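You operate a simulated robot arm through the tools that you are given. There is no shell and no other tool. Be economical: measure what you need, move in short steps, check, and stop when the job is done.

The job below is to be done with a simulated robot arm. You get a single attempt, and the scene is never put back.

## Task
Measure brush G's bristle height and set the green slider to it.
Fine: use the step gauge, draw its stepped slider back, leave the brush in the gauge's nest.

Only the result counts: the job must be done as asked and must still hold three seconds after the hand-in. Knocking over, shifting, dropping, spilling or breaking anything else fails it.

## Robot
A 6-joint arm with a two-finger parallel gripper, fixed in place. Base frame: the origin is at the foot of the arm, x ahead of it, y to its left, z up; the work surface is at about z = 0. Units: mm, rad, N and s.
With the tool pointing down near the work surface it reaches from about 140 to 580 mm from the base axis. Its first joint turns from -1.152 to 1.152 rad. Payload 2.1 kg.
Tool frame: the origin (TCP) lies between the finger pads and is the grasp point; the fingertips stand 30 mm ahead of it; z points along the fingers, y is the line along which they close. Largest opening 94 mm; finger width 28, thickness 10; the body of the gripper, 50 by 96 mm, starts 55 mm behind the TCP.
Orientation is told as [roll, pitch, yaw] about the base's x, y, z axes, in that order, counted from this pose: with the fingers straight down and closing along the base's y, the tool's x points along the base's -x, its y along +y and its z along -z.

## Interface
- The arm moves only by the tool apply_moves. Its argument "rows" is a list of rows, each an object of numbers (a shift or turn left out is 0, a gripper value left out holds the last): "dx", "dy", "dz": the shift along the tool's x, y, z in units of 40 mm (1.0 is 40 mm); "ax", "ay", "az": the turn, a rotation vector about the tool's x, y, z in units of 8 degrees (1.0 is 8 degrees); "jaw": the finger opening in mm, from 0 to 94. In form: [{"dx": .., "dy": .., "dz": .., "ax": .., "ay": .., "az": .., "jaw": ..}, ...]. A call has 1 to 20 rows; each row shifts and turns the commanded pose from where the row before left it, along the tool's axes as they then stand. A call with a number of a shift or a turn outside -1 to 1 is refused whole. Rows are played at 5 a second. More than 50 mm and 0.15 rad between two rows, or a gripper value outside its range, and nothing of the call is played. Where a pose cannot be reached the arm comes as near as it can. A force on the tool above 70 N (or 10 N above the force at the start of the call, whichever is more), or a blocked arm, ends the call early, and 0.2 s more pass. Each finger travels about 72 mm/s and halts on what it meets, pressing with about 25 N; the grip force reading is that of the motor and also rises with nothing between the fingers. The clock runs only during rows and for 0.2 s after the last one: add rows that do not move to give the fingers time. It gives the time, the measured TCP pose, the force on the tool (base axes), the opening and the grip force at its end, in the units of the frame above (readings bear some noise), with the torque about the TCP (base axes, N m) and any sound that the robot's microphone picked up.
- Cameras (640 x 400 px; columns grow to the right, rows downward): "scene" is fixed at [55.7, -362, 492.5]; the picture's right is [0.84, -0.54, 0.00], its down [-0.29, -0.46, -0.84] and it looks along [0.45, 0.71, -0.55] (base axes); focal length 214 px, centre (320, 200). "wrist" rides on the gripper at [76, 14, -102] in the tool frame; the picture's right is [-0.18, 0.98, 0.00], its down [-0.75, -0.14, -0.64] and it looks along [-0.63, -0.12, 0.77] (tool axes); focal length 243 px, centre (320, 200). There is no depth. A picture from a camera that has moved, and an enlarged one, comes with that camera's place and axes in the base frame and with its lens. The place of the scene camera against the robot may be out by one fixed shift of up to 12 mm in any direction.
- snapshot(camera): a new picture of that camera. No time passes.
- zoom(camera, box): a new picture of the part [left, top, right, bottom] of that camera's present view, enlarged. No time passes.
- job_done(): hands the job in; it is judged then, once.

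Work in short steps. Places have to be worked out from the pictures, the camera data and where the tool is seen: move nearer, look again, correct. Check each grasp and each placing, and mend what went wrong. You have 120 turns and 84 pictures in all, those below and enlarged ones among them. Open the gripper and draw the arm clear of the work before you hand the job in, unless the task says otherwise; then end with one line.

The tools are called by a JSON object that holds its "api" and its "payload". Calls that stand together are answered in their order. apply_moves: Moves the arm, as the interface text tells. Its arguments: {"type":"object","properties":{"rows":{"type":"array","items":{"type":"object","properties":{"dx":{"type":"number"},"dy":{"type":"number"},"dz":{"type":"number"},"ax":{"type":"number"},"ay":{"type":"number"},"az":{"type":"number"},"jaw":{"type":"number"}}}}},"required":["rows"]} The other tools are called the same way: snapshot (camera) takes a picture; zoom (camera, box) takes an enlarged picture of a part of a camera's view; job_done () hands the job in.

At the start:

```text
clock: 0.0
tool_pos: [265.4, -117.1, 333.9]
tcp_rot: [0.0, 0.0, -0.001]
ft_force: [0.5, 0.5, -0.1]
wrist_torque: [0.0, 0.01, 0.0]
gripper_width: 93.9
gripper_force: 0.0
```

scene: 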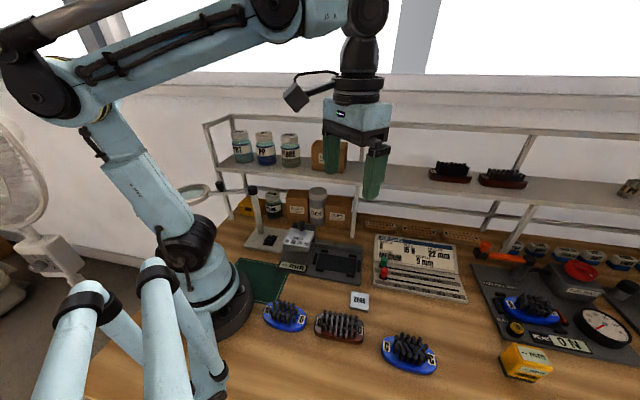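
wrist: 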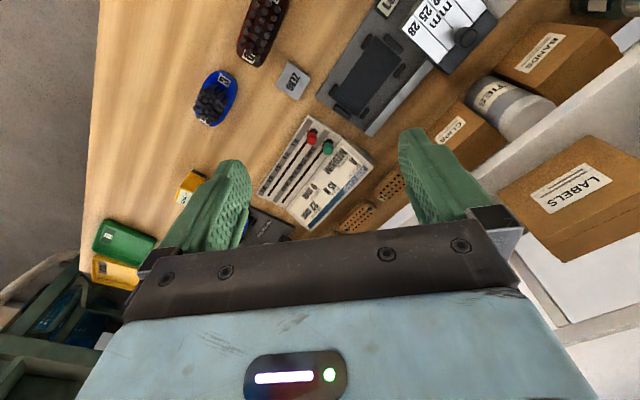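

The pictures show several brushes, a step gauge with a nest, and a slider board. I'll zoom in on the details first.

{"api": "zoom", "payload": {"camera": "scene", "box": [230, 210, 380, 304]}}

{"api": "zoom", "payload": {"camera": "scene", "box": [250, 280, 450, 380]}}

{"api": "zoom", "payload": {"camera": "scene", "box": [360, 220, 480, 310]}}

{"api": "zoom", "payload": {"camera": "scene", "box": [460, 230, 640, 380]}}

```text
4.26 times, centred on (305, 257) of scene
camera zoom: at [55.7, -362.0, 492.5], right [0.84, -0.54, 0.0], down [-0.29, -0.46, -0.84], along [0.45, 0.71, -0.55], focal length 913 px, centre (384, -43)
```

zoom: 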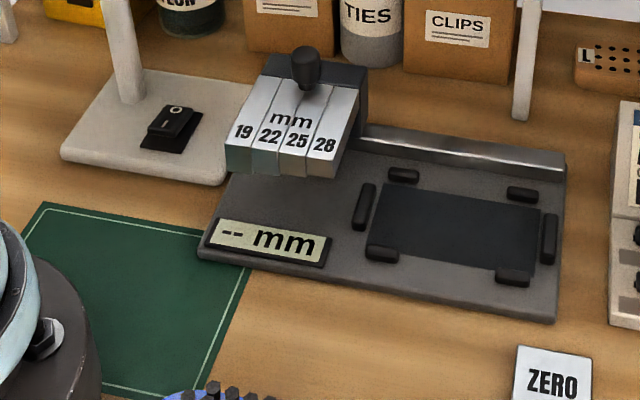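

```text
3.20 times, centred on (350, 330) of scene
camera zoom: at [55.7, -362.0, 492.5], right [0.84, -0.54, 0.0], down [-0.29, -0.46, -0.84], along [0.45, 0.71, -0.55], focal length 686 px, centre (224, -216)
```

zoom: 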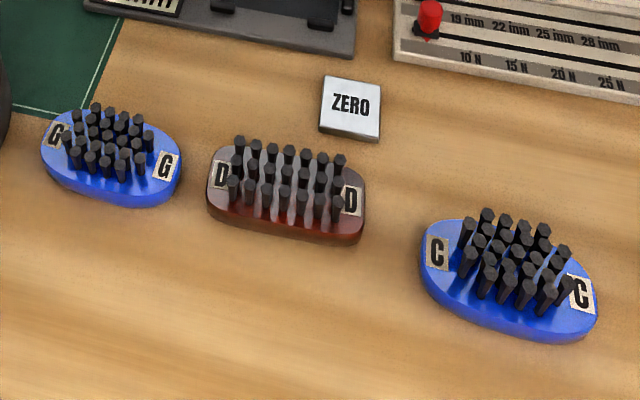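

```text
4.44 times, centred on (420, 265) of scene
camera zoom: at [55.7, -362.0, 492.5], right [0.84, -0.54, 0.0], down [-0.29, -0.46, -0.84], along [0.45, 0.71, -0.55], focal length 953 px, centre (-124, -89)
```

zoom: 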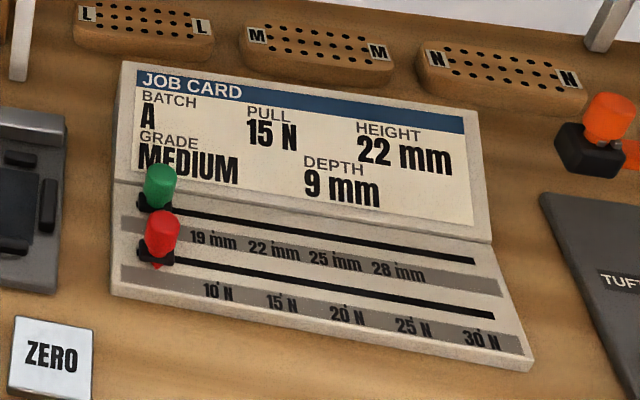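

```text
2.67 times, centred on (550, 305) of scene
camera zoom: at [55.7, -362.0, 492.5], right [0.84, -0.54, 0.0], down [-0.29, -0.46, -0.84], along [0.45, 0.71, -0.55], focal length 572 px, centre (-293, -80)
```

zoom: 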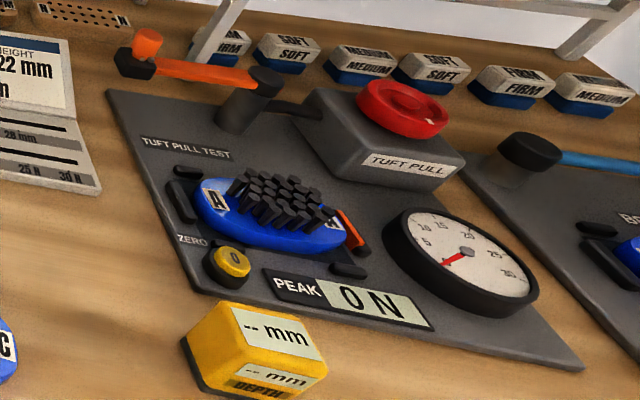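

Brush G is near (130,-97) and the gauge runs along about -45°, with its nest near (315,-41). I'll turn the tool to yaw -45° and look from above the gauge.

{"api": "apply_moves", "payload": {"rows": [{"dx": -0.5, "dy": 0.3}, {"dx": -0.5, "dy": 0.3}, {"az": 0.94}, {"az": 0.94}, {"az": 0.94}, {"az": 0.94}, {"az": 0.94}, {"az": 0.925}, {}]}}

{"api": "snapshot", "payload": {"camera": "wrist"}}

```text
clock: 2.0
tool_pos: [306.7, -93.0, 334.9]
tcp_rot: [0.0, -0.001, -0.787]
ft_force: [1.0, -0.5, -0.5]
wrist_torque: [0.01, -0.01, 0.0]
gripper_width: 94.0
gripper_force: 0.0
```

```text
77 pictures are left
camera wrist: at [261.4, -29.2, 435.5], right [0.83, 0.56, 0.0], down [0.43, -0.63, 0.64], along [0.36, -0.53, -0.77], focal length 243 px, centre (320, 200)
```

wrist: 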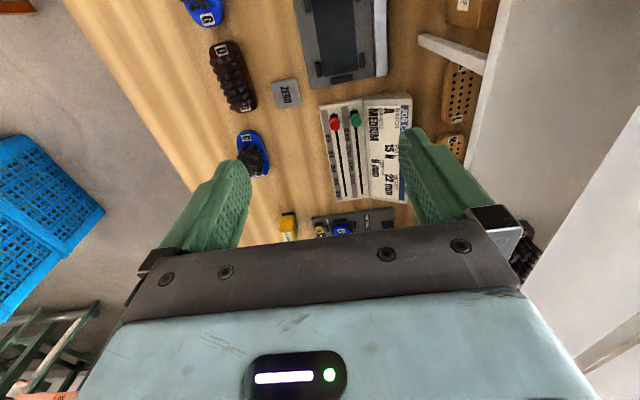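

The gauge is at the top of the wrist view. I'll back the camera up along tool +x to get the whole gauge in the picture.

{"api": "apply_moves", "payload": {"rows": [{"dx": 0.9}, {"dx": 0.9}, {"dx": 0.9}, {}]}}

{"api": "snapshot", "payload": {"camera": "wrist"}}

```text
clock: 3.0
tool_pos: [230.0, -15.4, 333.9]
tcp_rot: [-0.002, 0.0, -0.786]
ft_force: [0.4, 0.7, 0.5]
wrist_torque: [0.01, 0.02, 0.01]
gripper_width: 94.1
gripper_force: 0.2
```

```text
76 pictures are left
camera wrist: at [185.4, 48.0, 435.4], right [0.83, 0.56, 0.0], down [0.43, -0.63, 0.64], along [0.36, -0.53, -0.77], focal length 243 px, centre (320, 200)
```

wrist: 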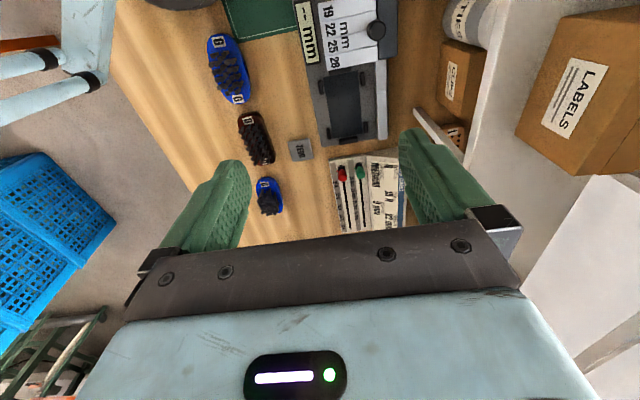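

Now gauge and brush G are both visible. Zooming in to get accurate positions.

{"api": "zoom", "payload": {"camera": "wrist", "box": [280, 0, 420, 150]}}

{"api": "zoom", "payload": {"camera": "wrist", "box": [180, 20, 300, 120]}}

```text
2.67 times, centred on (350, 75) of wrist
camera zoom: at [185.4, 48.0, 435.4], right [0.83, 0.56, 0.0], down [0.43, -0.63, 0.64], along [0.36, -0.53, -0.77], focal length 647 px, centre (240, 533)
```

zoom: 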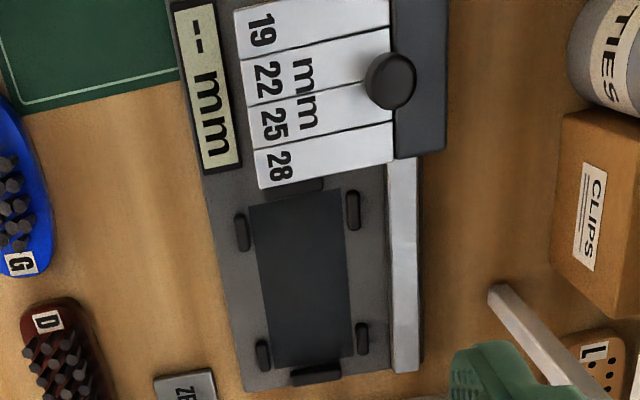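

```text
4.00 times, centred on (240, 70) of wrist
camera zoom: at [185.4, 48.0, 435.4], right [0.83, 0.56, 0.0], down [0.43, -0.63, 0.64], along [0.36, -0.53, -0.77], focal length 970 px, centre (640, 720)
```

zoom: 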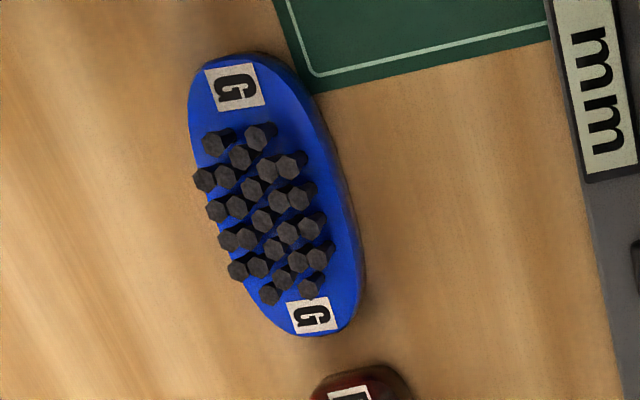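

Nest centre comes out at about (303,-48) with its long axis along tool x. Brush G is at about (119,-105), turned a further 3.6°. I'll move above G and come partway down.

{"api": "apply_moves", "payload": {"rows": [{"dx": 0.36, "dy": -0.9}, {"dy": -0.9}, {"dy": -0.9}, {"dy": -0.85, "az": 0.45}, {"dz": 0.9}, {"dz": 0.9}, {"dz": 0.9}, {"dz": 0.9}, {}]}}

{"api": "snapshot", "payload": {"camera": "wrist"}}

{"api": "snapshot", "payload": {"camera": "scene"}}

```text
clock: 5.0
tool_pos: [118.3, -106.0, 189.6]
tcp_rot: [-0.001, -0.001, -0.848]
ft_force: [-0.1, -0.3, 0.2]
wrist_torque: [0.0, 0.0, 0.01]
gripper_width: 93.9
gripper_force: 0.1
```

```text
73 pictures are left
camera wrist: at [78.4, -40.3, 291.2], right [0.86, 0.51, 0.0], down [0.39, -0.66, 0.64], along [0.33, -0.55, -0.77], focal length 243 px, centre (320, 200)
```

wrist: 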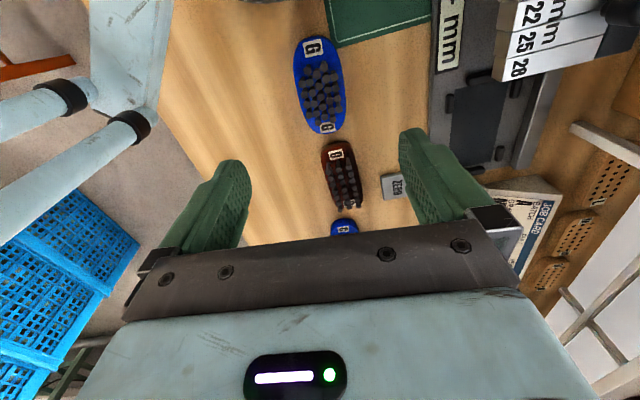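

```text
72 pictures are left
```

scene: 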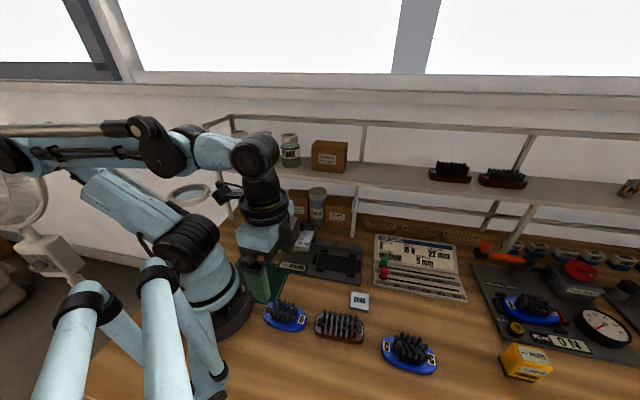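

The brush is centred under the tool to within 1 mm. I'll go down to z≈75 and check the clearance between the camera mount and the base.

{"api": "apply_moves", "payload": {"rows": [{"dz": 0.7}, {"dz": 0.7}, {"dz": 0.7}, {"dz": 0.7}, {}]}}

{"api": "zoom", "payload": {"camera": "scene", "box": [150, 160, 390, 360]}}

{"api": "snapshot", "payload": {"camera": "wrist"}}

```text
clock: 6.2
tool_pos: [116.8, -105.0, 78.9]
tcp_rot: [0.0, 0.0, -0.848]
ft_force: [0.4, 0.0, -0.3]
wrist_torque: [0.02, 0.02, 0.01]
gripper_width: 94.2
gripper_force: 0.0
```

```text
2.00 times, centred on (270, 260) of scene
camera zoom: at [55.7, -362.0, 492.5], right [0.84, -0.54, 0.0], down [-0.29, -0.46, -0.84], along [0.45, 0.71, -0.55], focal length 429 px, centre (420, 80)
```

zoom: 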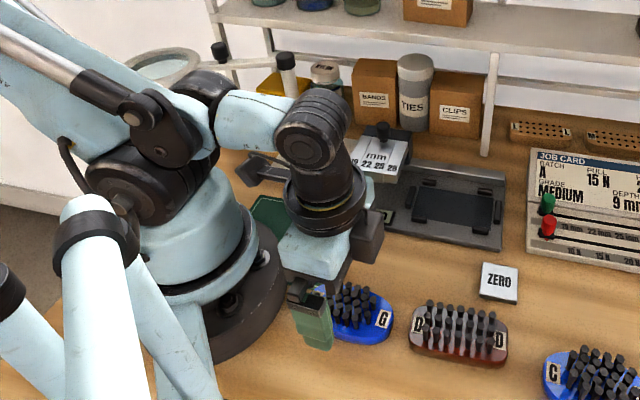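

```text
70 pictures are left
camera wrist: at [77.4, -39.3, 179.4], right [0.86, 0.51, 0.0], down [0.39, -0.66, 0.64], along [0.33, -0.55, -0.77], focal length 243 px, centre (320, 200)
```

wrist: 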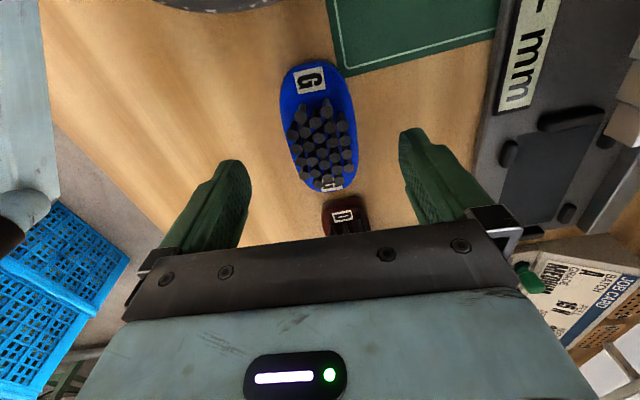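

Clear so far. I'll go down the rest of the way in small steps with the force stop as a guard.

{"api": "apply_moves", "payload": {"rows": [{"dz": 0.25, "dx": -0.03}, {"dz": 0.25}, {"dz": 0.25}, {"dz": 0.25}, {"dz": 0.07}, {}]}}

{"api": "snapshot", "payload": {"camera": "wrist"}}

{"api": "zoom", "payload": {"camera": "scene", "box": [200, 240, 350, 340]}}

```text
clock: 7.6
tool_pos: [123.0, -110.7, 36.6]
tcp_rot: [0.0, 0.001, -0.849]
ft_force: [-0.4, -0.5, -0.4]
wrist_torque: [-0.02, -0.03, 0.0]
gripper_width: 94.1
gripper_force: 0.1
```

```text
69 pictures are left
camera wrist: at [81.8, -44.5, 137.3], right [0.86, 0.51, 0.0], down [0.39, -0.66, 0.64], along [0.33, -0.55, -0.77], focal length 243 px, centre (320, 200)
```

wrist: 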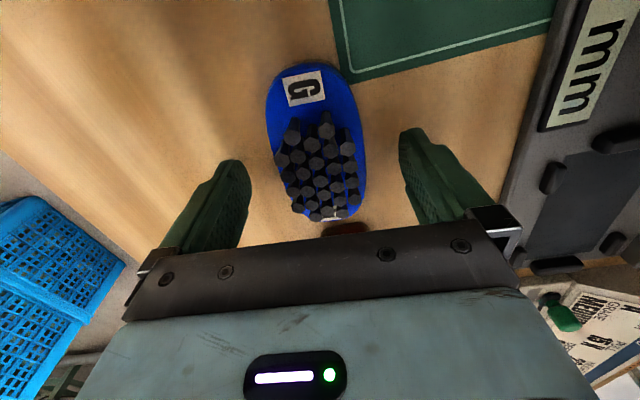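

```text
4.00 times, centred on (275, 290) of scene
camera zoom: at [55.7, -362.0, 492.5], right [0.84, -0.54, 0.0], down [-0.29, -0.46, -0.84], along [0.45, 0.71, -0.55], focal length 858 px, centre (500, -160)
```

zoom: 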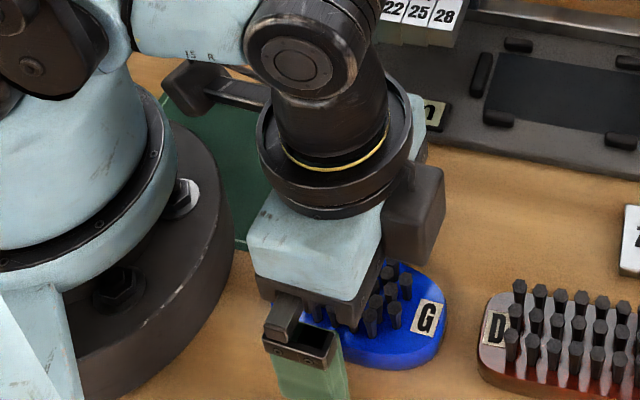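

The arm reached (123,-111), its near limit, so the grasp is about 6 mm off centre along the brush. That's acceptable. Closing the jaw.

{"api": "apply_moves", "payload": {"rows": [{"jaw": 60}, {}, {"jaw": 30}, {}, {}, {}]}}

{"api": "snapshot", "payload": {"camera": "wrist"}}

```text
clock: 9.0
tool_pos: [122.1, -111.3, 36.2]
tcp_rot: [0.001, 0.0, -0.847]
ft_force: [0.0, 0.8, 0.6]
wrist_torque: [0.03, -0.03, 0.01]
gripper_width: 51.0
gripper_force: 25.1
```

```text
67 pictures are left
camera wrist: at [81.8, -44.5, 137.4], right [0.86, 0.51, 0.0], down [0.39, -0.66, 0.64], along [0.33, -0.55, -0.77], focal length 243 px, centre (320, 200)
```

wrist: 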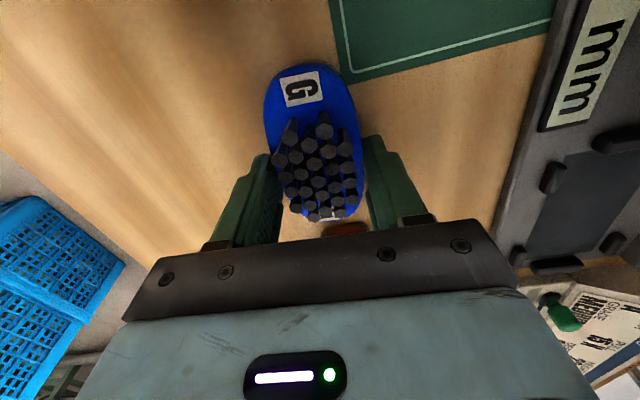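

The grip holds at 51 mm and 25 N. Lifting straight up.

{"api": "apply_moves", "payload": {"rows": [{"dz": -0.3}, {"dz": -0.5}, {"dz": -0.8}, {"dz": -0.8}, {"dz": -0.8}, {}]}}

{"api": "snapshot", "payload": {"camera": "wrist"}}

```text
clock: 10.4
tool_pos: [119.5, -110.2, 162.6]
tcp_rot: [0.0, 0.0, -0.85]
ft_force: [-0.8, -0.6, -1.0]
wrist_torque: [0.0, -0.01, 0.05]
gripper_width: 51.1
gripper_force: 24.8
```

```text
66 pictures are left
camera wrist: at [78.7, -43.6, 264.1], right [0.86, 0.51, 0.0], down [0.39, -0.66, 0.64], along [0.33, -0.55, -0.77], focal length 243 px, centre (320, 200)
```

wrist: 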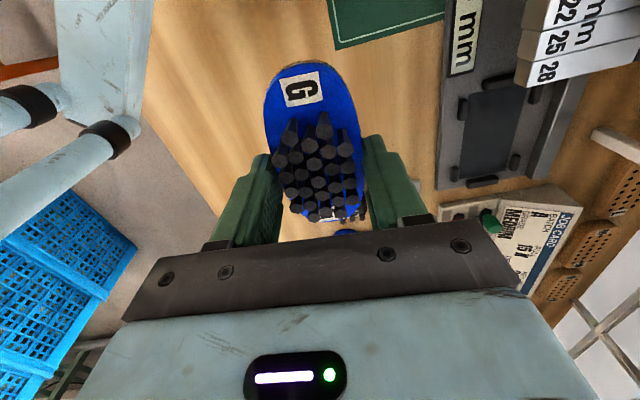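

Brush is up. Zooming in on the held brush to measure how it sits in the tool.

{"api": "zoom", "payload": {"camera": "wrist", "box": [230, 50, 400, 250]}}

```text
2.00 times, centred on (315, 150) of wrist
camera zoom: at [78.7, -43.6, 264.1], right [0.86, 0.51, 0.0], down [0.39, -0.66, 0.64], along [0.33, -0.55, -0.77], focal length 485 px, centre (330, 300)
```

zoom: 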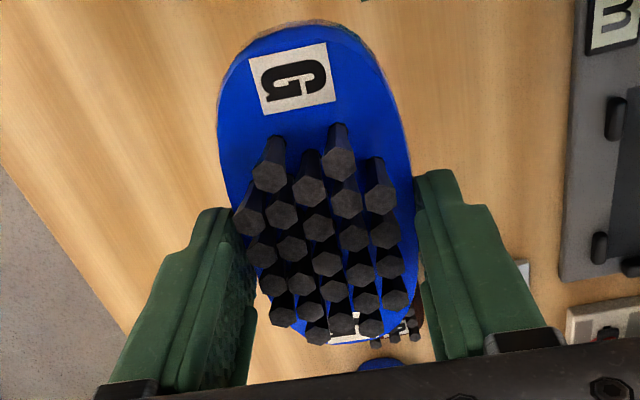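

The brush sits about 5 mm toward tool +x and is tilted between 0 and 4°. Carrying it above the nest, then I'll look again.

{"api": "apply_moves", "payload": {"rows": [{"dx": -0.4, "dy": 0.8}, {"dx": -0.4, "dy": 0.8}, {"dx": -0.4, "dy": 0.8}, {"dx": -0.4, "dy": 0.8}, {"dx": -0.4, "dy": 0.8}, {"dy": 0.48}, {}]}}

{"api": "snapshot", "payload": {"camera": "wrist"}}

{"api": "zoom", "payload": {"camera": "scene", "box": [240, 160, 400, 300]}}

```text
clock: 12.0
tool_pos: [304.7, -48.9, 165.6]
tcp_rot: [0.0, -0.001, -0.849]
ft_force: [0.7, -0.6, -1.0]
wrist_torque: [0.0, 0.0, 0.0]
gripper_width: 50.6
gripper_force: 24.6
```

```text
64 pictures are left
camera wrist: at [265.4, 16.8, 265.3], right [0.86, 0.51, 0.0], down [0.39, -0.66, 0.64], along [0.33, -0.55, -0.77], focal length 243 px, centre (320, 200)
```

wrist: 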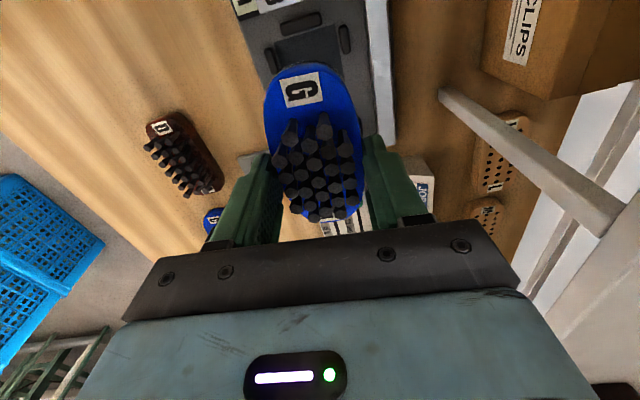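

```text
2.86 times, centred on (320, 230) of scene
camera zoom: at [55.7, -362.0, 492.5], right [0.84, -0.54, 0.0], down [-0.29, -0.46, -0.84], along [0.45, 0.71, -0.55], focal length 613 px, centre (320, 114)
```

zoom: 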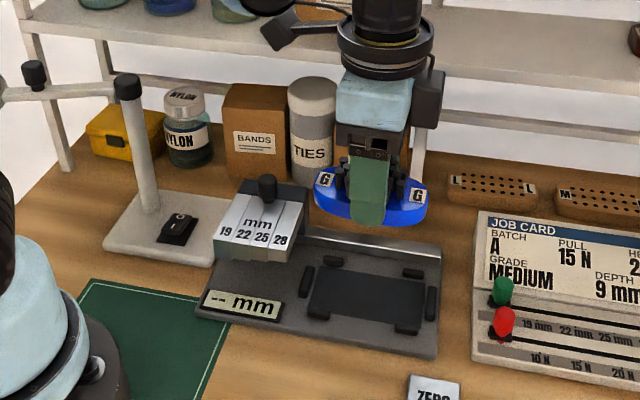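

Cross-checking the scene view with the known tool place gives a camera shift of about (+10.7,+8). With that taken off, the nest comes out at (304,-49) again. I'll make a small correction and go down to about 45 mm above.

{"api": "apply_moves", "payload": {"rows": [{"dx": -0.09, "az": -0.19}, {"dz": 0.6}, {"dz": 0.6}, {"dz": 0.6}, {}]}}

{"api": "zoom", "payload": {"camera": "scene", "box": [280, 200, 380, 280]}}

{"api": "zoom", "payload": {"camera": "wrist", "box": [220, 0, 440, 240]}}

```text
clock: 13.2
tool_pos: [307.9, -51.5, 91.7]
tcp_rot: [0.001, 0.001, -0.82]
ft_force: [-0.5, -0.8, -0.6]
wrist_torque: [0.02, -0.03, 0.0]
gripper_width: 51.0
gripper_force: 25.1
```

```text
5.00 times, centred on (330, 240) of scene
camera zoom: at [55.7, -362.0, 492.5], right [0.84, -0.54, 0.0], down [-0.29, -0.46, -0.84], along [0.45, 0.71, -0.55], focal length 1072 px, centre (270, 0)
```

zoom: 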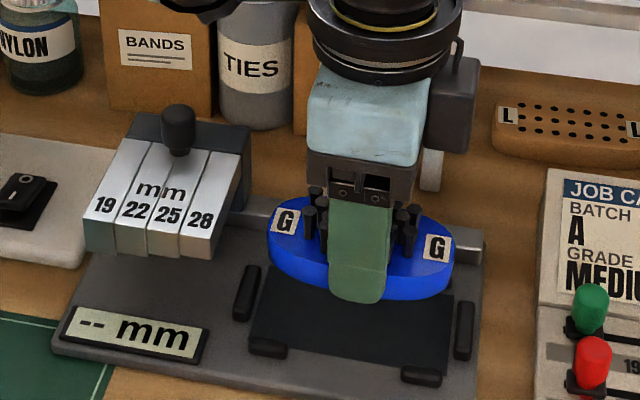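

```text
1.67 times, centred on (330, 120) of wrist
camera zoom: at [266.9, 13.3, 192.6], right [0.84, 0.54, 0.0], down [0.41, -0.65, 0.64], along [0.34, -0.54, -0.77], focal length 404 px, centre (303, 333)
```

zoom: 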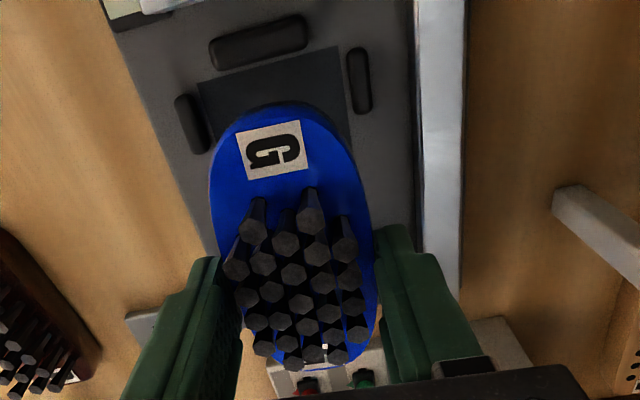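

The near end of the brush sits about 1–2 mm to the tool +y side of the nest axis. I'll correct by 1.2 mm, go down 28 mm more and check again.

{"api": "apply_moves", "payload": {"rows": [{"dy": -0.03, "dz": 0.35}, {"dz": 0.35}, {}]}}

{"api": "zoom", "payload": {"camera": "scene", "box": [290, 215, 380, 285]}}

{"api": "zoom", "payload": {"camera": "wrist", "box": [220, 0, 440, 240]}}

```text
clock: 14.0
tool_pos: [307.4, -52.9, 62.5]
tcp_rot: [-0.002, 0.0, -0.821]
ft_force: [0.7, 0.5, 0.0]
wrist_torque: [-0.02, 0.01, 0.04]
gripper_width: 51.0
gripper_force: 24.8
```

```text
5.71 times, centred on (335, 250) of scene
camera zoom: at [55.7, -362.0, 492.5], right [0.84, -0.54, 0.0], down [-0.29, -0.46, -0.84], along [0.45, 0.71, -0.55], focal length 1226 px, centre (234, -86)
```

zoom: 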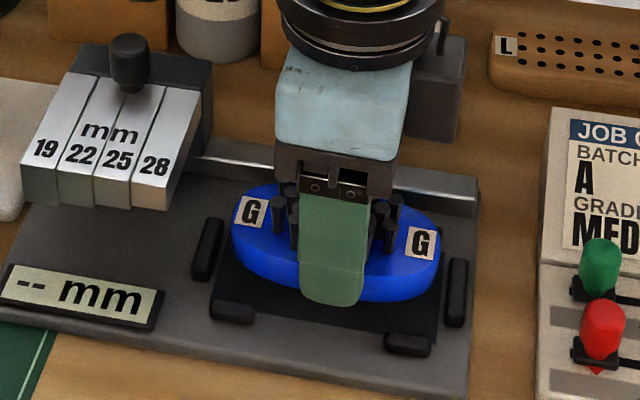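

```text
1.67 times, centred on (330, 120) of wrist
camera zoom: at [265.8, 11.7, 164.7], right [0.84, 0.54, 0.0], down [0.41, -0.65, 0.64], along [0.34, -0.54, -0.77], focal length 404 px, centre (303, 333)
```

zoom: 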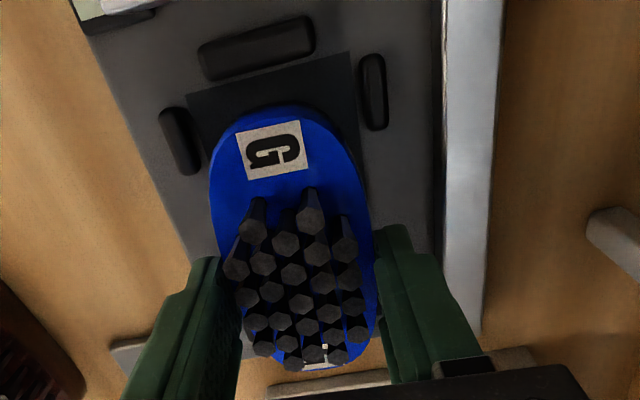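

Aligned within about 1 mm. I'll lower with small steps and watch the vertical force for contact.

{"api": "apply_moves", "payload": {"rows": [{"dz": 0.1}, {"dz": 0.1}, {"dz": 0.05}, {}]}}

{"api": "zoom", "payload": {"camera": "scene", "box": [290, 215, 380, 285]}}

```text
clock: 15.0
tool_pos: [307.9, -52.4, 53.5]
tcp_rot: [-0.001, -0.001, -0.819]
ft_force: [1.0, -0.3, -2.0]
wrist_torque: [0.0, 0.0, 0.01]
gripper_width: 50.8
gripper_force: 25.0
```

```text
5.71 times, centred on (335, 250) of scene
camera zoom: at [55.7, -362.0, 492.5], right [0.84, -0.54, 0.0], down [-0.29, -0.46, -0.84], along [0.45, 0.71, -0.55], focal length 1226 px, centre (234, -86)
```

zoom: 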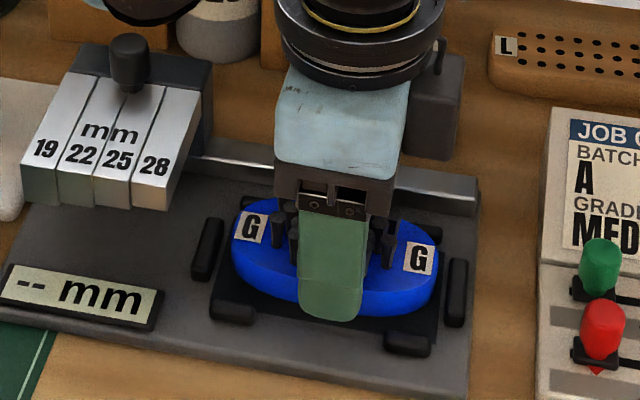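

Centred between the end posts. Continuing down in 2 mm steps.

{"api": "apply_moves", "payload": {"rows": [{"dz": 0.05}, {"dz": 0.05}, {"dz": 0.05}, {}]}}

{"api": "zoom", "payload": {"camera": "scene", "box": [290, 215, 380, 285]}}

```text
clock: 16.0
tool_pos: [308.2, -53.4, 48.0]
tcp_rot: [-0.001, 0.001, -0.821]
ft_force: [-0.4, 0.2, -0.6]
wrist_torque: [-0.02, 0.01, 0.0]
gripper_width: 50.8
gripper_force: 24.7
```

```text
5.71 times, centred on (335, 250) of scene
camera zoom: at [55.7, -362.0, 492.5], right [0.84, -0.54, 0.0], down [-0.29, -0.46, -0.84], along [0.45, 0.71, -0.55], focal length 1226 px, centre (234, -86)
```

zoom: 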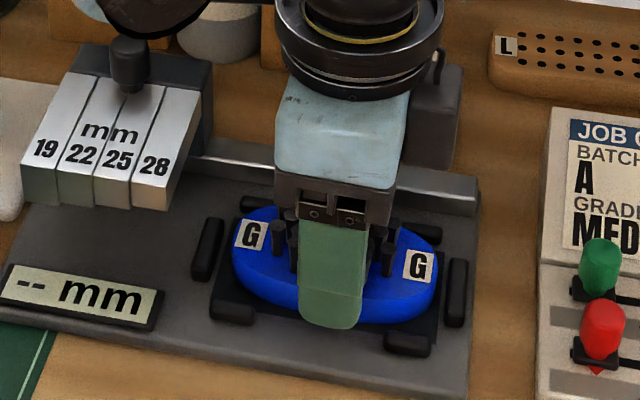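

Still no contact force. Two more small steps.

{"api": "apply_moves", "payload": {"rows": [{"dz": 0.04}, {"dz": 0.04}, {}]}}

```text
clock: 16.8
tool_pos: [307.4, -52.2, 44.6]
tcp_rot: [0.0, -0.003, -0.822]
ft_force: [0.2, -4.7, 25.3]
wrist_torque: [-0.01, 0.13, -0.06]
gripper_width: 50.9
gripper_force: 25.0
```

Contact at 25 N. Looking to see whether the brush is on the floor of the nest or on a post.

{"api": "zoom", "payload": {"camera": "scene", "box": [300, 225, 370, 275]}}

{"api": "zoom", "payload": {"camera": "wrist", "box": [220, 0, 440, 240]}}

```text
8.00 times, centred on (335, 250) of scene
camera zoom: at [55.6, -362.0, 492.5], right [0.84, -0.54, 0.0], down [-0.29, -0.46, -0.84], along [0.45, 0.71, -0.55], focal length 1716 px, centre (200, -200)
```

zoom: 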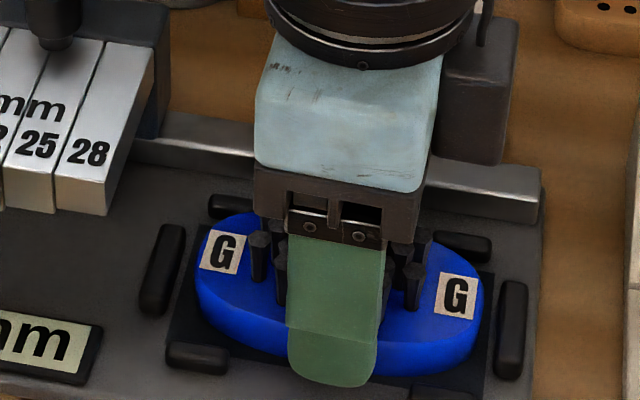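

```text
1.67 times, centred on (330, 120) of wrist
camera zoom: at [265.7, 12.3, 145.5], right [0.84, 0.53, 0.0], down [0.41, -0.65, 0.64], along [0.34, -0.54, -0.77], focal length 404 px, centre (303, 333)
```

zoom: 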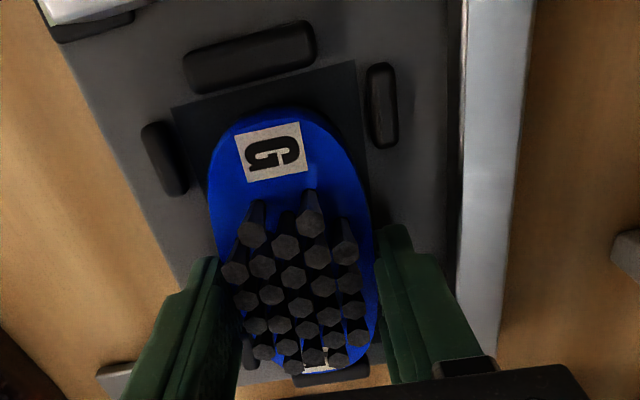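

It's in the nest between all the posts. I'll ease off the press slightly and open to 68 mm.

{"api": "apply_moves", "payload": {"rows": [{"dz": -0.02}, {"jaw": 68}, {}, {}, {"dz": -0.2}, {"dz": -0.5}, {"dz": -0.9}, {"dz": -0.9}, {"dz": -0.9}, {}]}}

{"api": "zoom", "payload": {"camera": "scene", "box": [270, 210, 380, 290]}}

{"api": "snapshot", "payload": {"camera": "wrist"}}

```text
clock: 19.0
tool_pos: [309.2, -53.4, 180.1]
tcp_rot: [-0.002, 0.0, -0.82]
ft_force: [0.8, 0.7, 0.5]
wrist_torque: [0.01, -0.02, 0.02]
gripper_width: 68.1
gripper_force: 0.0
```

```text
5.00 times, centred on (325, 250) of scene
camera zoom: at [55.7, -362.0, 492.5], right [0.84, -0.54, 0.0], down [-0.29, -0.46, -0.84], along [0.45, 0.71, -0.55], focal length 1072 px, centre (295, -50)
```

zoom: 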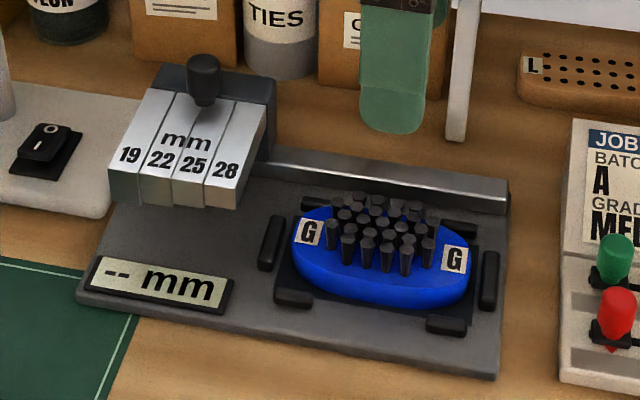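

```text
53 pictures are left
camera wrist: at [267.9, 11.1, 282.2], right [0.84, 0.54, 0.0], down [0.41, -0.65, 0.64], along [0.34, -0.54, -0.77], focal length 243 px, centre (320, 200)
```

wrist: 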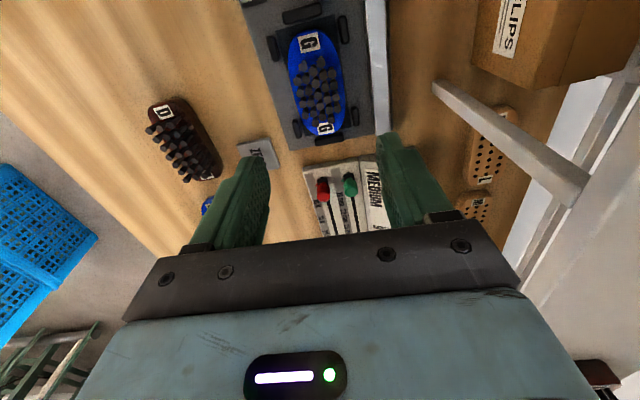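

Brush G sits properly in the nest. Next is the slider knob: I'll turn to -45° and move for a second view so I can triangulate it.

{"api": "apply_moves", "payload": {"rows": [{"az": -0.25, "dz": -0.5}, {"dx": 0.6, "dy": 0.38}, {"dx": 0.6, "dy": 0.38}, {"dx": 0.6, "dy": 0.37}, {}]}}

{"api": "snapshot", "payload": {"camera": "wrist"}}

{"api": "snapshot", "payload": {"camera": "scene"}}

```text
clock: 20.2
tool_pos: [292.4, 29.7, 202.6]
tcp_rot: [-0.001, 0.001, -0.787]
ft_force: [0.2, -0.6, -0.3]
wrist_torque: [-0.01, 0.01, -0.02]
gripper_width: 68.0
gripper_force: 0.0
```

```text
52 pictures are left
camera wrist: at [247.2, 93.4, 304.2], right [0.83, 0.56, 0.0], down [0.43, -0.63, 0.64], along [0.36, -0.53, -0.77], focal length 243 px, centre (320, 200)
```

wrist: 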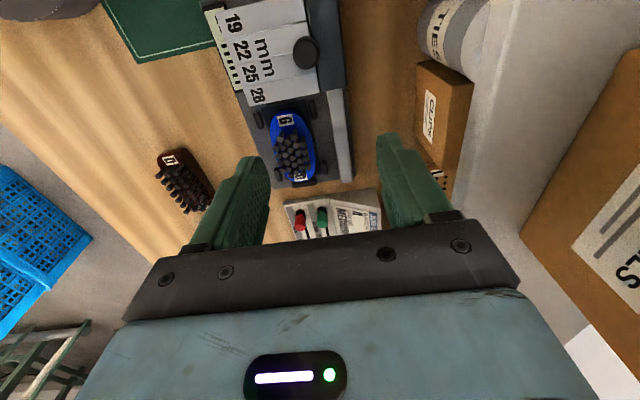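

```text
51 pictures are left
```

scene: 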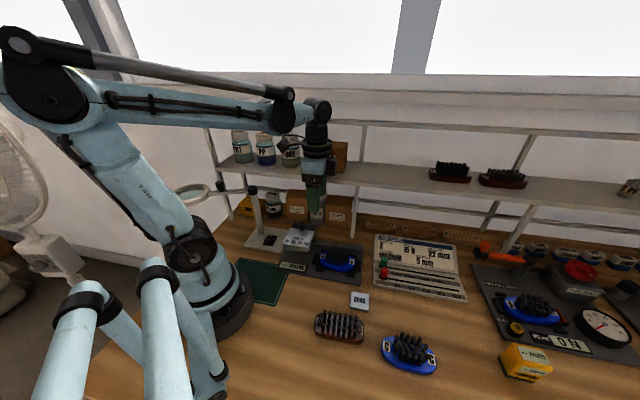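

Triangulated knob top: (257,61) at z≈91, and the shelf is clear of the hand. Moving above it.

{"api": "apply_moves", "payload": {"rows": [{"dx": 0.6, "dy": -0.04, "jaw": 60}, {"dx": 0.58, "dy": -0.04}, {"dz": 0.8}, {"dz": 0.8}, {}]}}

{"api": "snapshot", "payload": {"camera": "wrist"}}

{"api": "zoom", "payload": {"camera": "scene", "box": [230, 170, 370, 280]}}

```text
clock: 21.4
tool_pos: [254.6, 61.0, 137.7]
tcp_rot: [0.0, 0.0, -0.787]
ft_force: [0.0, 0.5, 0.1]
wrist_torque: [0.02, 0.04, -0.03]
gripper_width: 59.9
gripper_force: 0.1
```

```text
50 pictures are left
camera wrist: at [210.7, 125.1, 238.5], right [0.83, 0.56, 0.0], down [0.43, -0.63, 0.64], along [0.36, -0.53, -0.77], focal length 243 px, centre (320, 200)
```

wrist: 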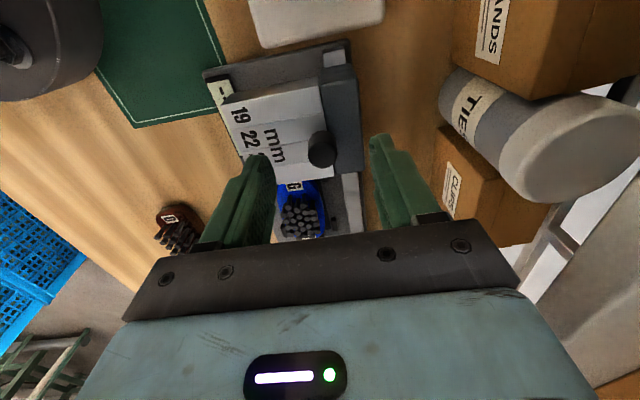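

```text
3.64 times, centred on (300, 225) of scene
camera zoom: at [55.7, -362.0, 492.5], right [0.84, -0.54, 0.0], down [-0.29, -0.46, -0.84], along [0.45, 0.71, -0.55], focal length 780 px, centre (393, 109)
```

zoom: 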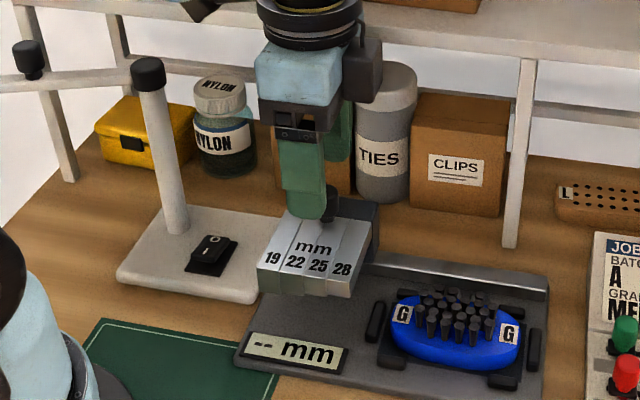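

The knob is within 1 mm of the tool axis. Going down to z≈100 so the tips stay above the slider top, then gripping the knob.

{"api": "apply_moves", "payload": {"rows": [{"jaw": 46}, {"dz": 0.4}, {"dz": 0.4}, {"dz": 0.13}, {}]}}

{"api": "zoom", "payload": {"camera": "scene", "box": [270, 190, 350, 260]}}

```text
clock: 22.4
tool_pos: [256.1, 61.6, 103.5]
tcp_rot: [-0.003, 0.0, -0.787]
ft_force: [-1.6, -2.4, 18.5]
wrist_torque: [0.24, -0.28, -0.01]
gripper_width: 44.2
gripper_force: 0.0
stopped in row 4: the force on the tool passed its limit at 117 N (the readings are from after the stop); the commanded pose is now the measured one
```

```text
5.71 times, centred on (310, 225) of scene
camera zoom: at [55.6, -362.1, 492.5], right [0.84, -0.54, 0.0], down [-0.29, -0.46, -0.84], along [0.45, 0.71, -0.55], focal length 1226 px, centre (377, 57)
```

zoom: 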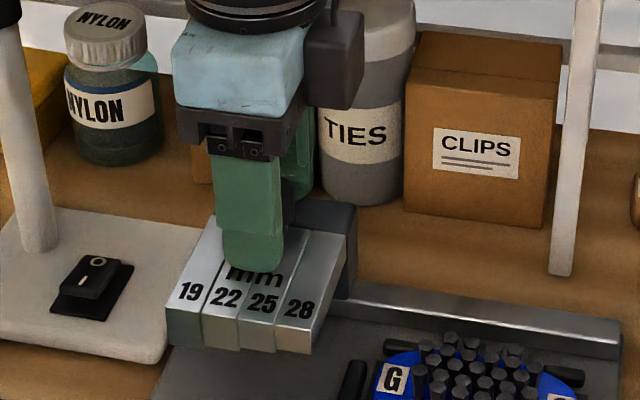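

The rear fingertip touched the back block, so its top is at z≈73. Raising 2.5 mm and closing on the knob.

{"api": "apply_moves", "payload": {"rows": [{"dz": -0.06}, {}, {"jaw": 30}, {"jaw": 10}, {}, {}]}}

{"api": "zoom", "payload": {"camera": "scene", "box": [270, 190, 380, 280]}}

```text
clock: 23.8
tool_pos: [257.2, 63.1, 105.5]
tcp_rot: [0.001, 0.0, -0.787]
ft_force: [9.0, 9.3, -9.2]
wrist_torque: [0.16, -0.27, 0.03]
gripper_width: 19.2
gripper_force: 44.6
```

```text
4.44 times, centred on (325, 235) of scene
camera zoom: at [55.7, -362.0, 492.5], right [0.84, -0.54, 0.0], down [-0.29, -0.46, -0.84], along [0.45, 0.71, -0.55], focal length 953 px, centre (298, 44)
```

zoom: 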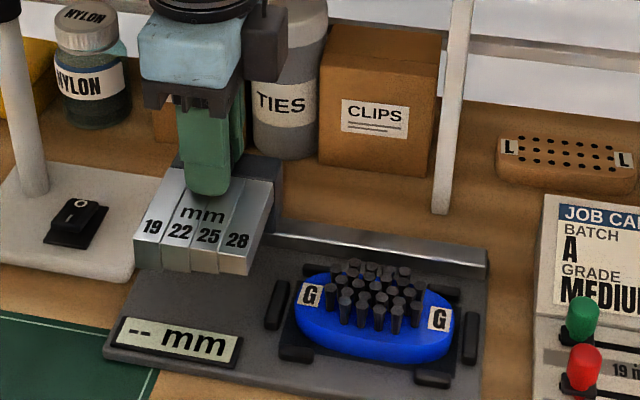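

Knob gripped at 19 mm with a mild side load. I'll shift 1 mm to relax it and start sliding toward the nest.

{"api": "apply_moves", "payload": {"rows": [{"dy": 0.025}, {"dx": -0.1}, {"dx": -0.2}, {"dx": -0.2}, {}]}}

{"api": "zoom", "payload": {"camera": "scene", "box": [270, 190, 380, 280]}}

```text
clock: 25.0
tool_pos: [270.5, 47.1, 106.1]
tcp_rot: [-0.001, 0.001, -0.785]
ft_force: [14.6, 15.8, -45.0]
wrist_torque: [0.61, 0.1, 0.04]
gripper_width: 19.3
gripper_force: 44.8
```

```text
4.44 times, centred on (325, 235) of scene
camera zoom: at [55.8, -362.0, 492.5], right [0.84, -0.54, 0.0], down [-0.29, -0.46, -0.84], along [0.45, 0.71, -0.55], focal length 953 px, centre (298, 44)
```

zoom: 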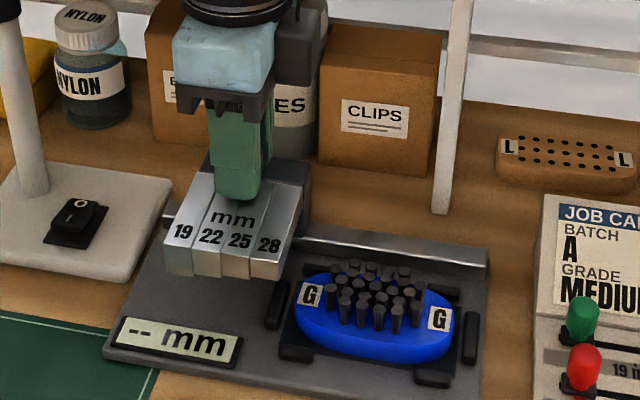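

The slider moves along the rail, but I'm pulling up on it (-45 N) and sideways. I'll relax both with small offsets and read the forces again.

{"api": "apply_moves", "payload": {"rows": [{"dz": 0.02, "dy": -0.02}, {}, {}]}}

```text
clock: 25.8
tool_pos: [271.1, 46.4, 105.5]
tcp_rot: [0.002, 0.0, -0.786]
ft_force: [17.3, 17.1, 11.4]
wrist_torque: [0.63, -0.08, 0.08]
gripper_width: 19.2
gripper_force: 44.9
```

A side load of about 24 N remains. I'll release and regrip to see the force with the jaw open.

{"api": "apply_moves", "payload": {"rows": [{"jaw": 30}, {}, {}]}}

{"api": "zoom", "payload": {"camera": "wrist", "box": [220, 60, 420, 240]}}

```text
clock: 26.6
tool_pos: [269.2, 48.0, 104.8]
tcp_rot: [-0.004, 0.0, -0.785]
ft_force: [-0.2, 0.2, 0.2]
wrist_torque: [-0.02, -0.05, 0.01]
gripper_width: 29.8
gripper_force: 0.1
```

```text
2.22 times, centred on (320, 150) of wrist
camera zoom: at [225.6, 110.4, 206.1], right [0.83, 0.56, 0.0], down [0.43, -0.63, 0.64], along [0.36, -0.53, -0.77], focal length 539 px, centre (320, 311)
```

zoom: 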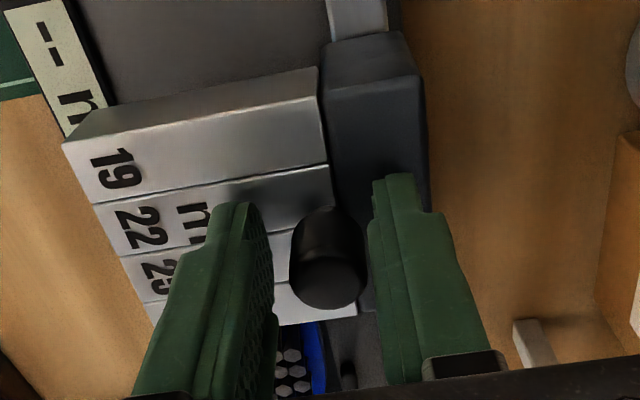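

The knob is about 1.6 mm to the +y side of the finger centre. Correcting that and regripping.

{"api": "apply_moves", "payload": {"rows": [{"dy": 0.04}, {}, {"jaw": 14}, {}, {}]}}

```text
clock: 27.8
tool_pos: [270.8, 47.2, 105.3]
tcp_rot: [-0.002, -0.001, -0.786]
ft_force: [-0.3, 1.2, -1.0]
wrist_torque: [-0.02, -0.03, 0.01]
gripper_width: 19.2
gripper_force: 45.1
```

The forces are now near zero with the knob gripped. Sliding on in small steps.

{"api": "apply_moves", "payload": {"rows": [{"dx": -0.1}, {"dx": -0.1}, {"dx": -0.1}, {"dx": -0.05}, {}]}}

{"api": "zoom", "payload": {"camera": "scene", "box": [280, 200, 370, 280]}}

```text
clock: 29.0
tool_pos: [281.1, 38.1, 105.7]
tcp_rot: [-0.003, 0.001, -0.787]
ft_force: [-4.8, -4.2, -37.5]
wrist_torque: [0.09, 0.22, 0.0]
gripper_width: 19.0
gripper_force: 44.9
```

```text
5.00 times, centred on (325, 240) of scene
camera zoom: at [55.8, -362.0, 492.5], right [0.84, -0.54, 0.0], down [-0.29, -0.46, -0.84], along [0.45, 0.71, -0.55], focal length 1072 px, centre (295, 0)
```

zoom: 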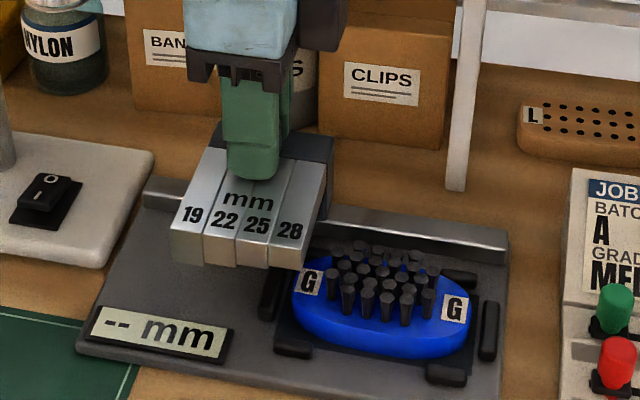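

Upward pull builds as it slides, about 0.5 mm over 14 mm. I'll compensate with a little dz and keep going.

{"api": "apply_moves", "payload": {"rows": [{"dz": 0.013}, {"dx": -0.08, "dz": 0.003}, {"dx": -0.08, "dz": 0.003}, {}]}}

{"api": "zoom", "payload": {"camera": "scene", "box": [280, 200, 370, 280]}}

```text
clock: 30.0
tool_pos: [285.7, 33.6, 105.2]
tcp_rot: [-0.006, 0.0, -0.787]
ft_force: [-12.7, -11.9, -0.5]
wrist_torque: [-0.07, 0.35, 0.0]
gripper_width: 19.0
gripper_force: 45.2
```

```text
5.00 times, centred on (325, 240) of scene
camera zoom: at [55.7, -362.1, 492.5], right [0.84, -0.54, 0.0], down [-0.29, -0.46, -0.84], along [0.45, 0.71, -0.55], focal length 1072 px, centre (295, 0)
```

zoom: 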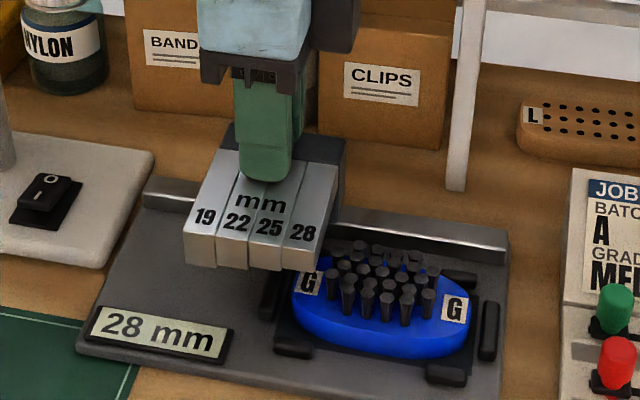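

The display shows 28 mm as the first step comes over the bristles, with no force yet along the travel. Going on to see whether a lower step stops it.

{"api": "apply_moves", "payload": {"rows": [{"dx": -0.08, "dz": 0.003, "dy": -0.015}, {"dx": -0.08, "dz": 0.003}, {"dx": -0.08, "dz": 0.003}, {}]}}

{"api": "zoom", "payload": {"camera": "scene", "box": [280, 200, 370, 280]}}

```text
clock: 31.0
tool_pos: [291.2, 26.2, 106.1]
tcp_rot: [-0.006, 0.0, -0.788]
ft_force: [-12.0, -13.5, 46.0]
wrist_torque: [-0.36, 0.36, -0.05]
gripper_width: 19.1
gripper_force: 44.9
```

```text
5.00 times, centred on (325, 240) of scene
camera zoom: at [55.5, -362.1, 492.5], right [0.84, -0.54, 0.0], down [-0.29, -0.46, -0.84], along [0.45, 0.71, -0.55], focal length 1072 px, centre (295, 0)
```

zoom: 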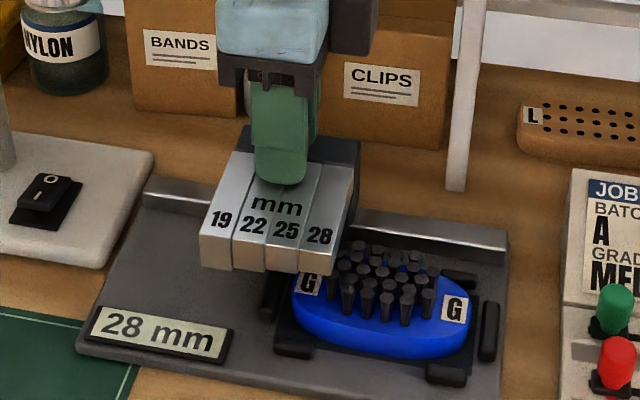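

Now it's pressing down at 46 N. Easing that off and continuing.

{"api": "apply_moves", "payload": {"rows": [{"dz": -0.016, "dy": -0.015}, {"dx": -0.08}, {"dx": -0.08}, {}]}}

{"api": "zoom", "payload": {"camera": "scene", "box": [280, 200, 370, 280]}}

```text
clock: 32.0
tool_pos: [295.8, 21.6, 104.2]
tcp_rot: [-0.002, -0.001, -0.785]
ft_force: [-7.1, -5.0, 15.8]
wrist_torque: [-0.11, 0.2, 0.03]
gripper_width: 19.2
gripper_force: 44.9
```

```text
5.00 times, centred on (325, 240) of scene
camera zoom: at [55.6, -362.0, 492.5], right [0.84, -0.54, 0.0], down [-0.29, -0.46, -0.84], along [0.45, 0.71, -0.55], focal length 1072 px, centre (295, 0)
```

zoom: 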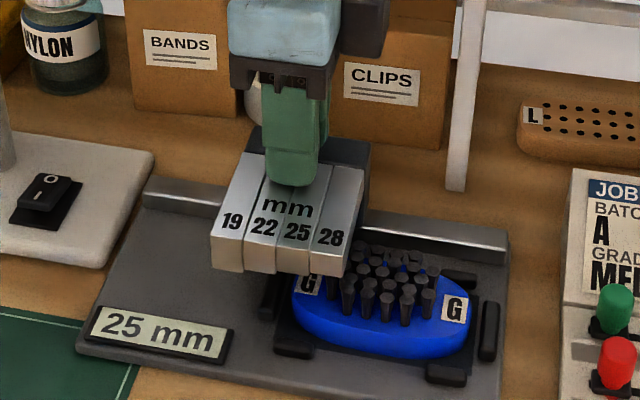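

25 mm is shown now and the path is still free. Continuing in 3 mm steps.

{"api": "apply_moves", "payload": {"rows": [{"dz": -0.006, "dx": -0.06}, {"dx": -0.06}, {"dx": -0.06}, {}]}}

{"api": "zoom", "payload": {"camera": "scene", "box": [280, 200, 370, 280]}}

```text
clock: 33.0
tool_pos: [300.8, 17.3, 104.7]
tcp_rot: [0.002, 0.0, -0.784]
ft_force: [6.9, 8.2, -30.5]
wrist_torque: [0.31, -0.02, 0.04]
gripper_width: 19.1
gripper_force: 44.7
```

```text
5.00 times, centred on (325, 240) of scene
camera zoom: at [55.8, -362.0, 492.5], right [0.84, -0.54, 0.0], down [-0.29, -0.46, -0.84], along [0.45, 0.71, -0.55], focal length 1072 px, centre (295, 0)
```

zoom: 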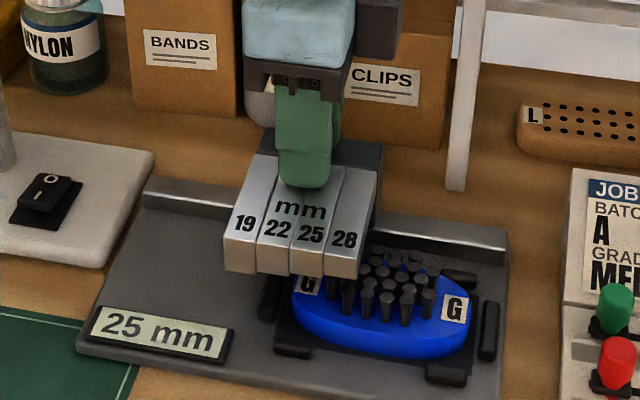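

Still free along the travel. Continuing with small trims.

{"api": "apply_moves", "payload": {"rows": [{"dz": 0.01, "dx": -0.05, "dy": 0.01}, {"dx": -0.05}, {"dx": -0.05}, {"dx": -0.05}, {}]}}

{"api": "zoom", "payload": {"camera": "scene", "box": [280, 200, 370, 280]}}

```text
clock: 34.2
tool_pos: [307.8, 11.1, 106.0]
tcp_rot: [-0.002, 0.002, -0.785]
ft_force: [11.2, 11.4, -15.0]
wrist_torque: [0.39, -0.06, 0.02]
gripper_width: 19.0
gripper_force: 45.2
```

```text
5.00 times, centred on (325, 240) of scene
camera zoom: at [55.7, -362.0, 492.5], right [0.84, -0.54, 0.0], down [-0.29, -0.46, -0.84], along [0.45, 0.71, -0.55], focal length 1072 px, centre (295, 0)
```

zoom: 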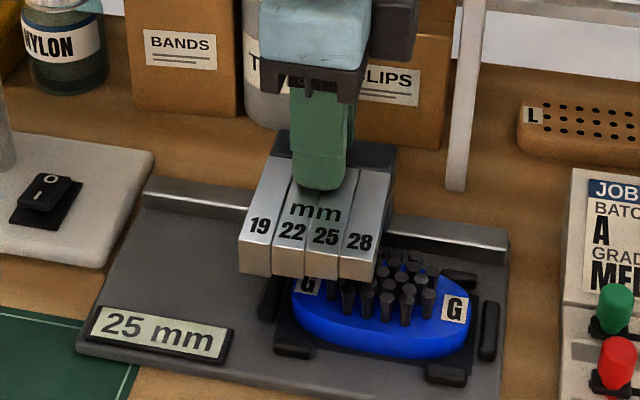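

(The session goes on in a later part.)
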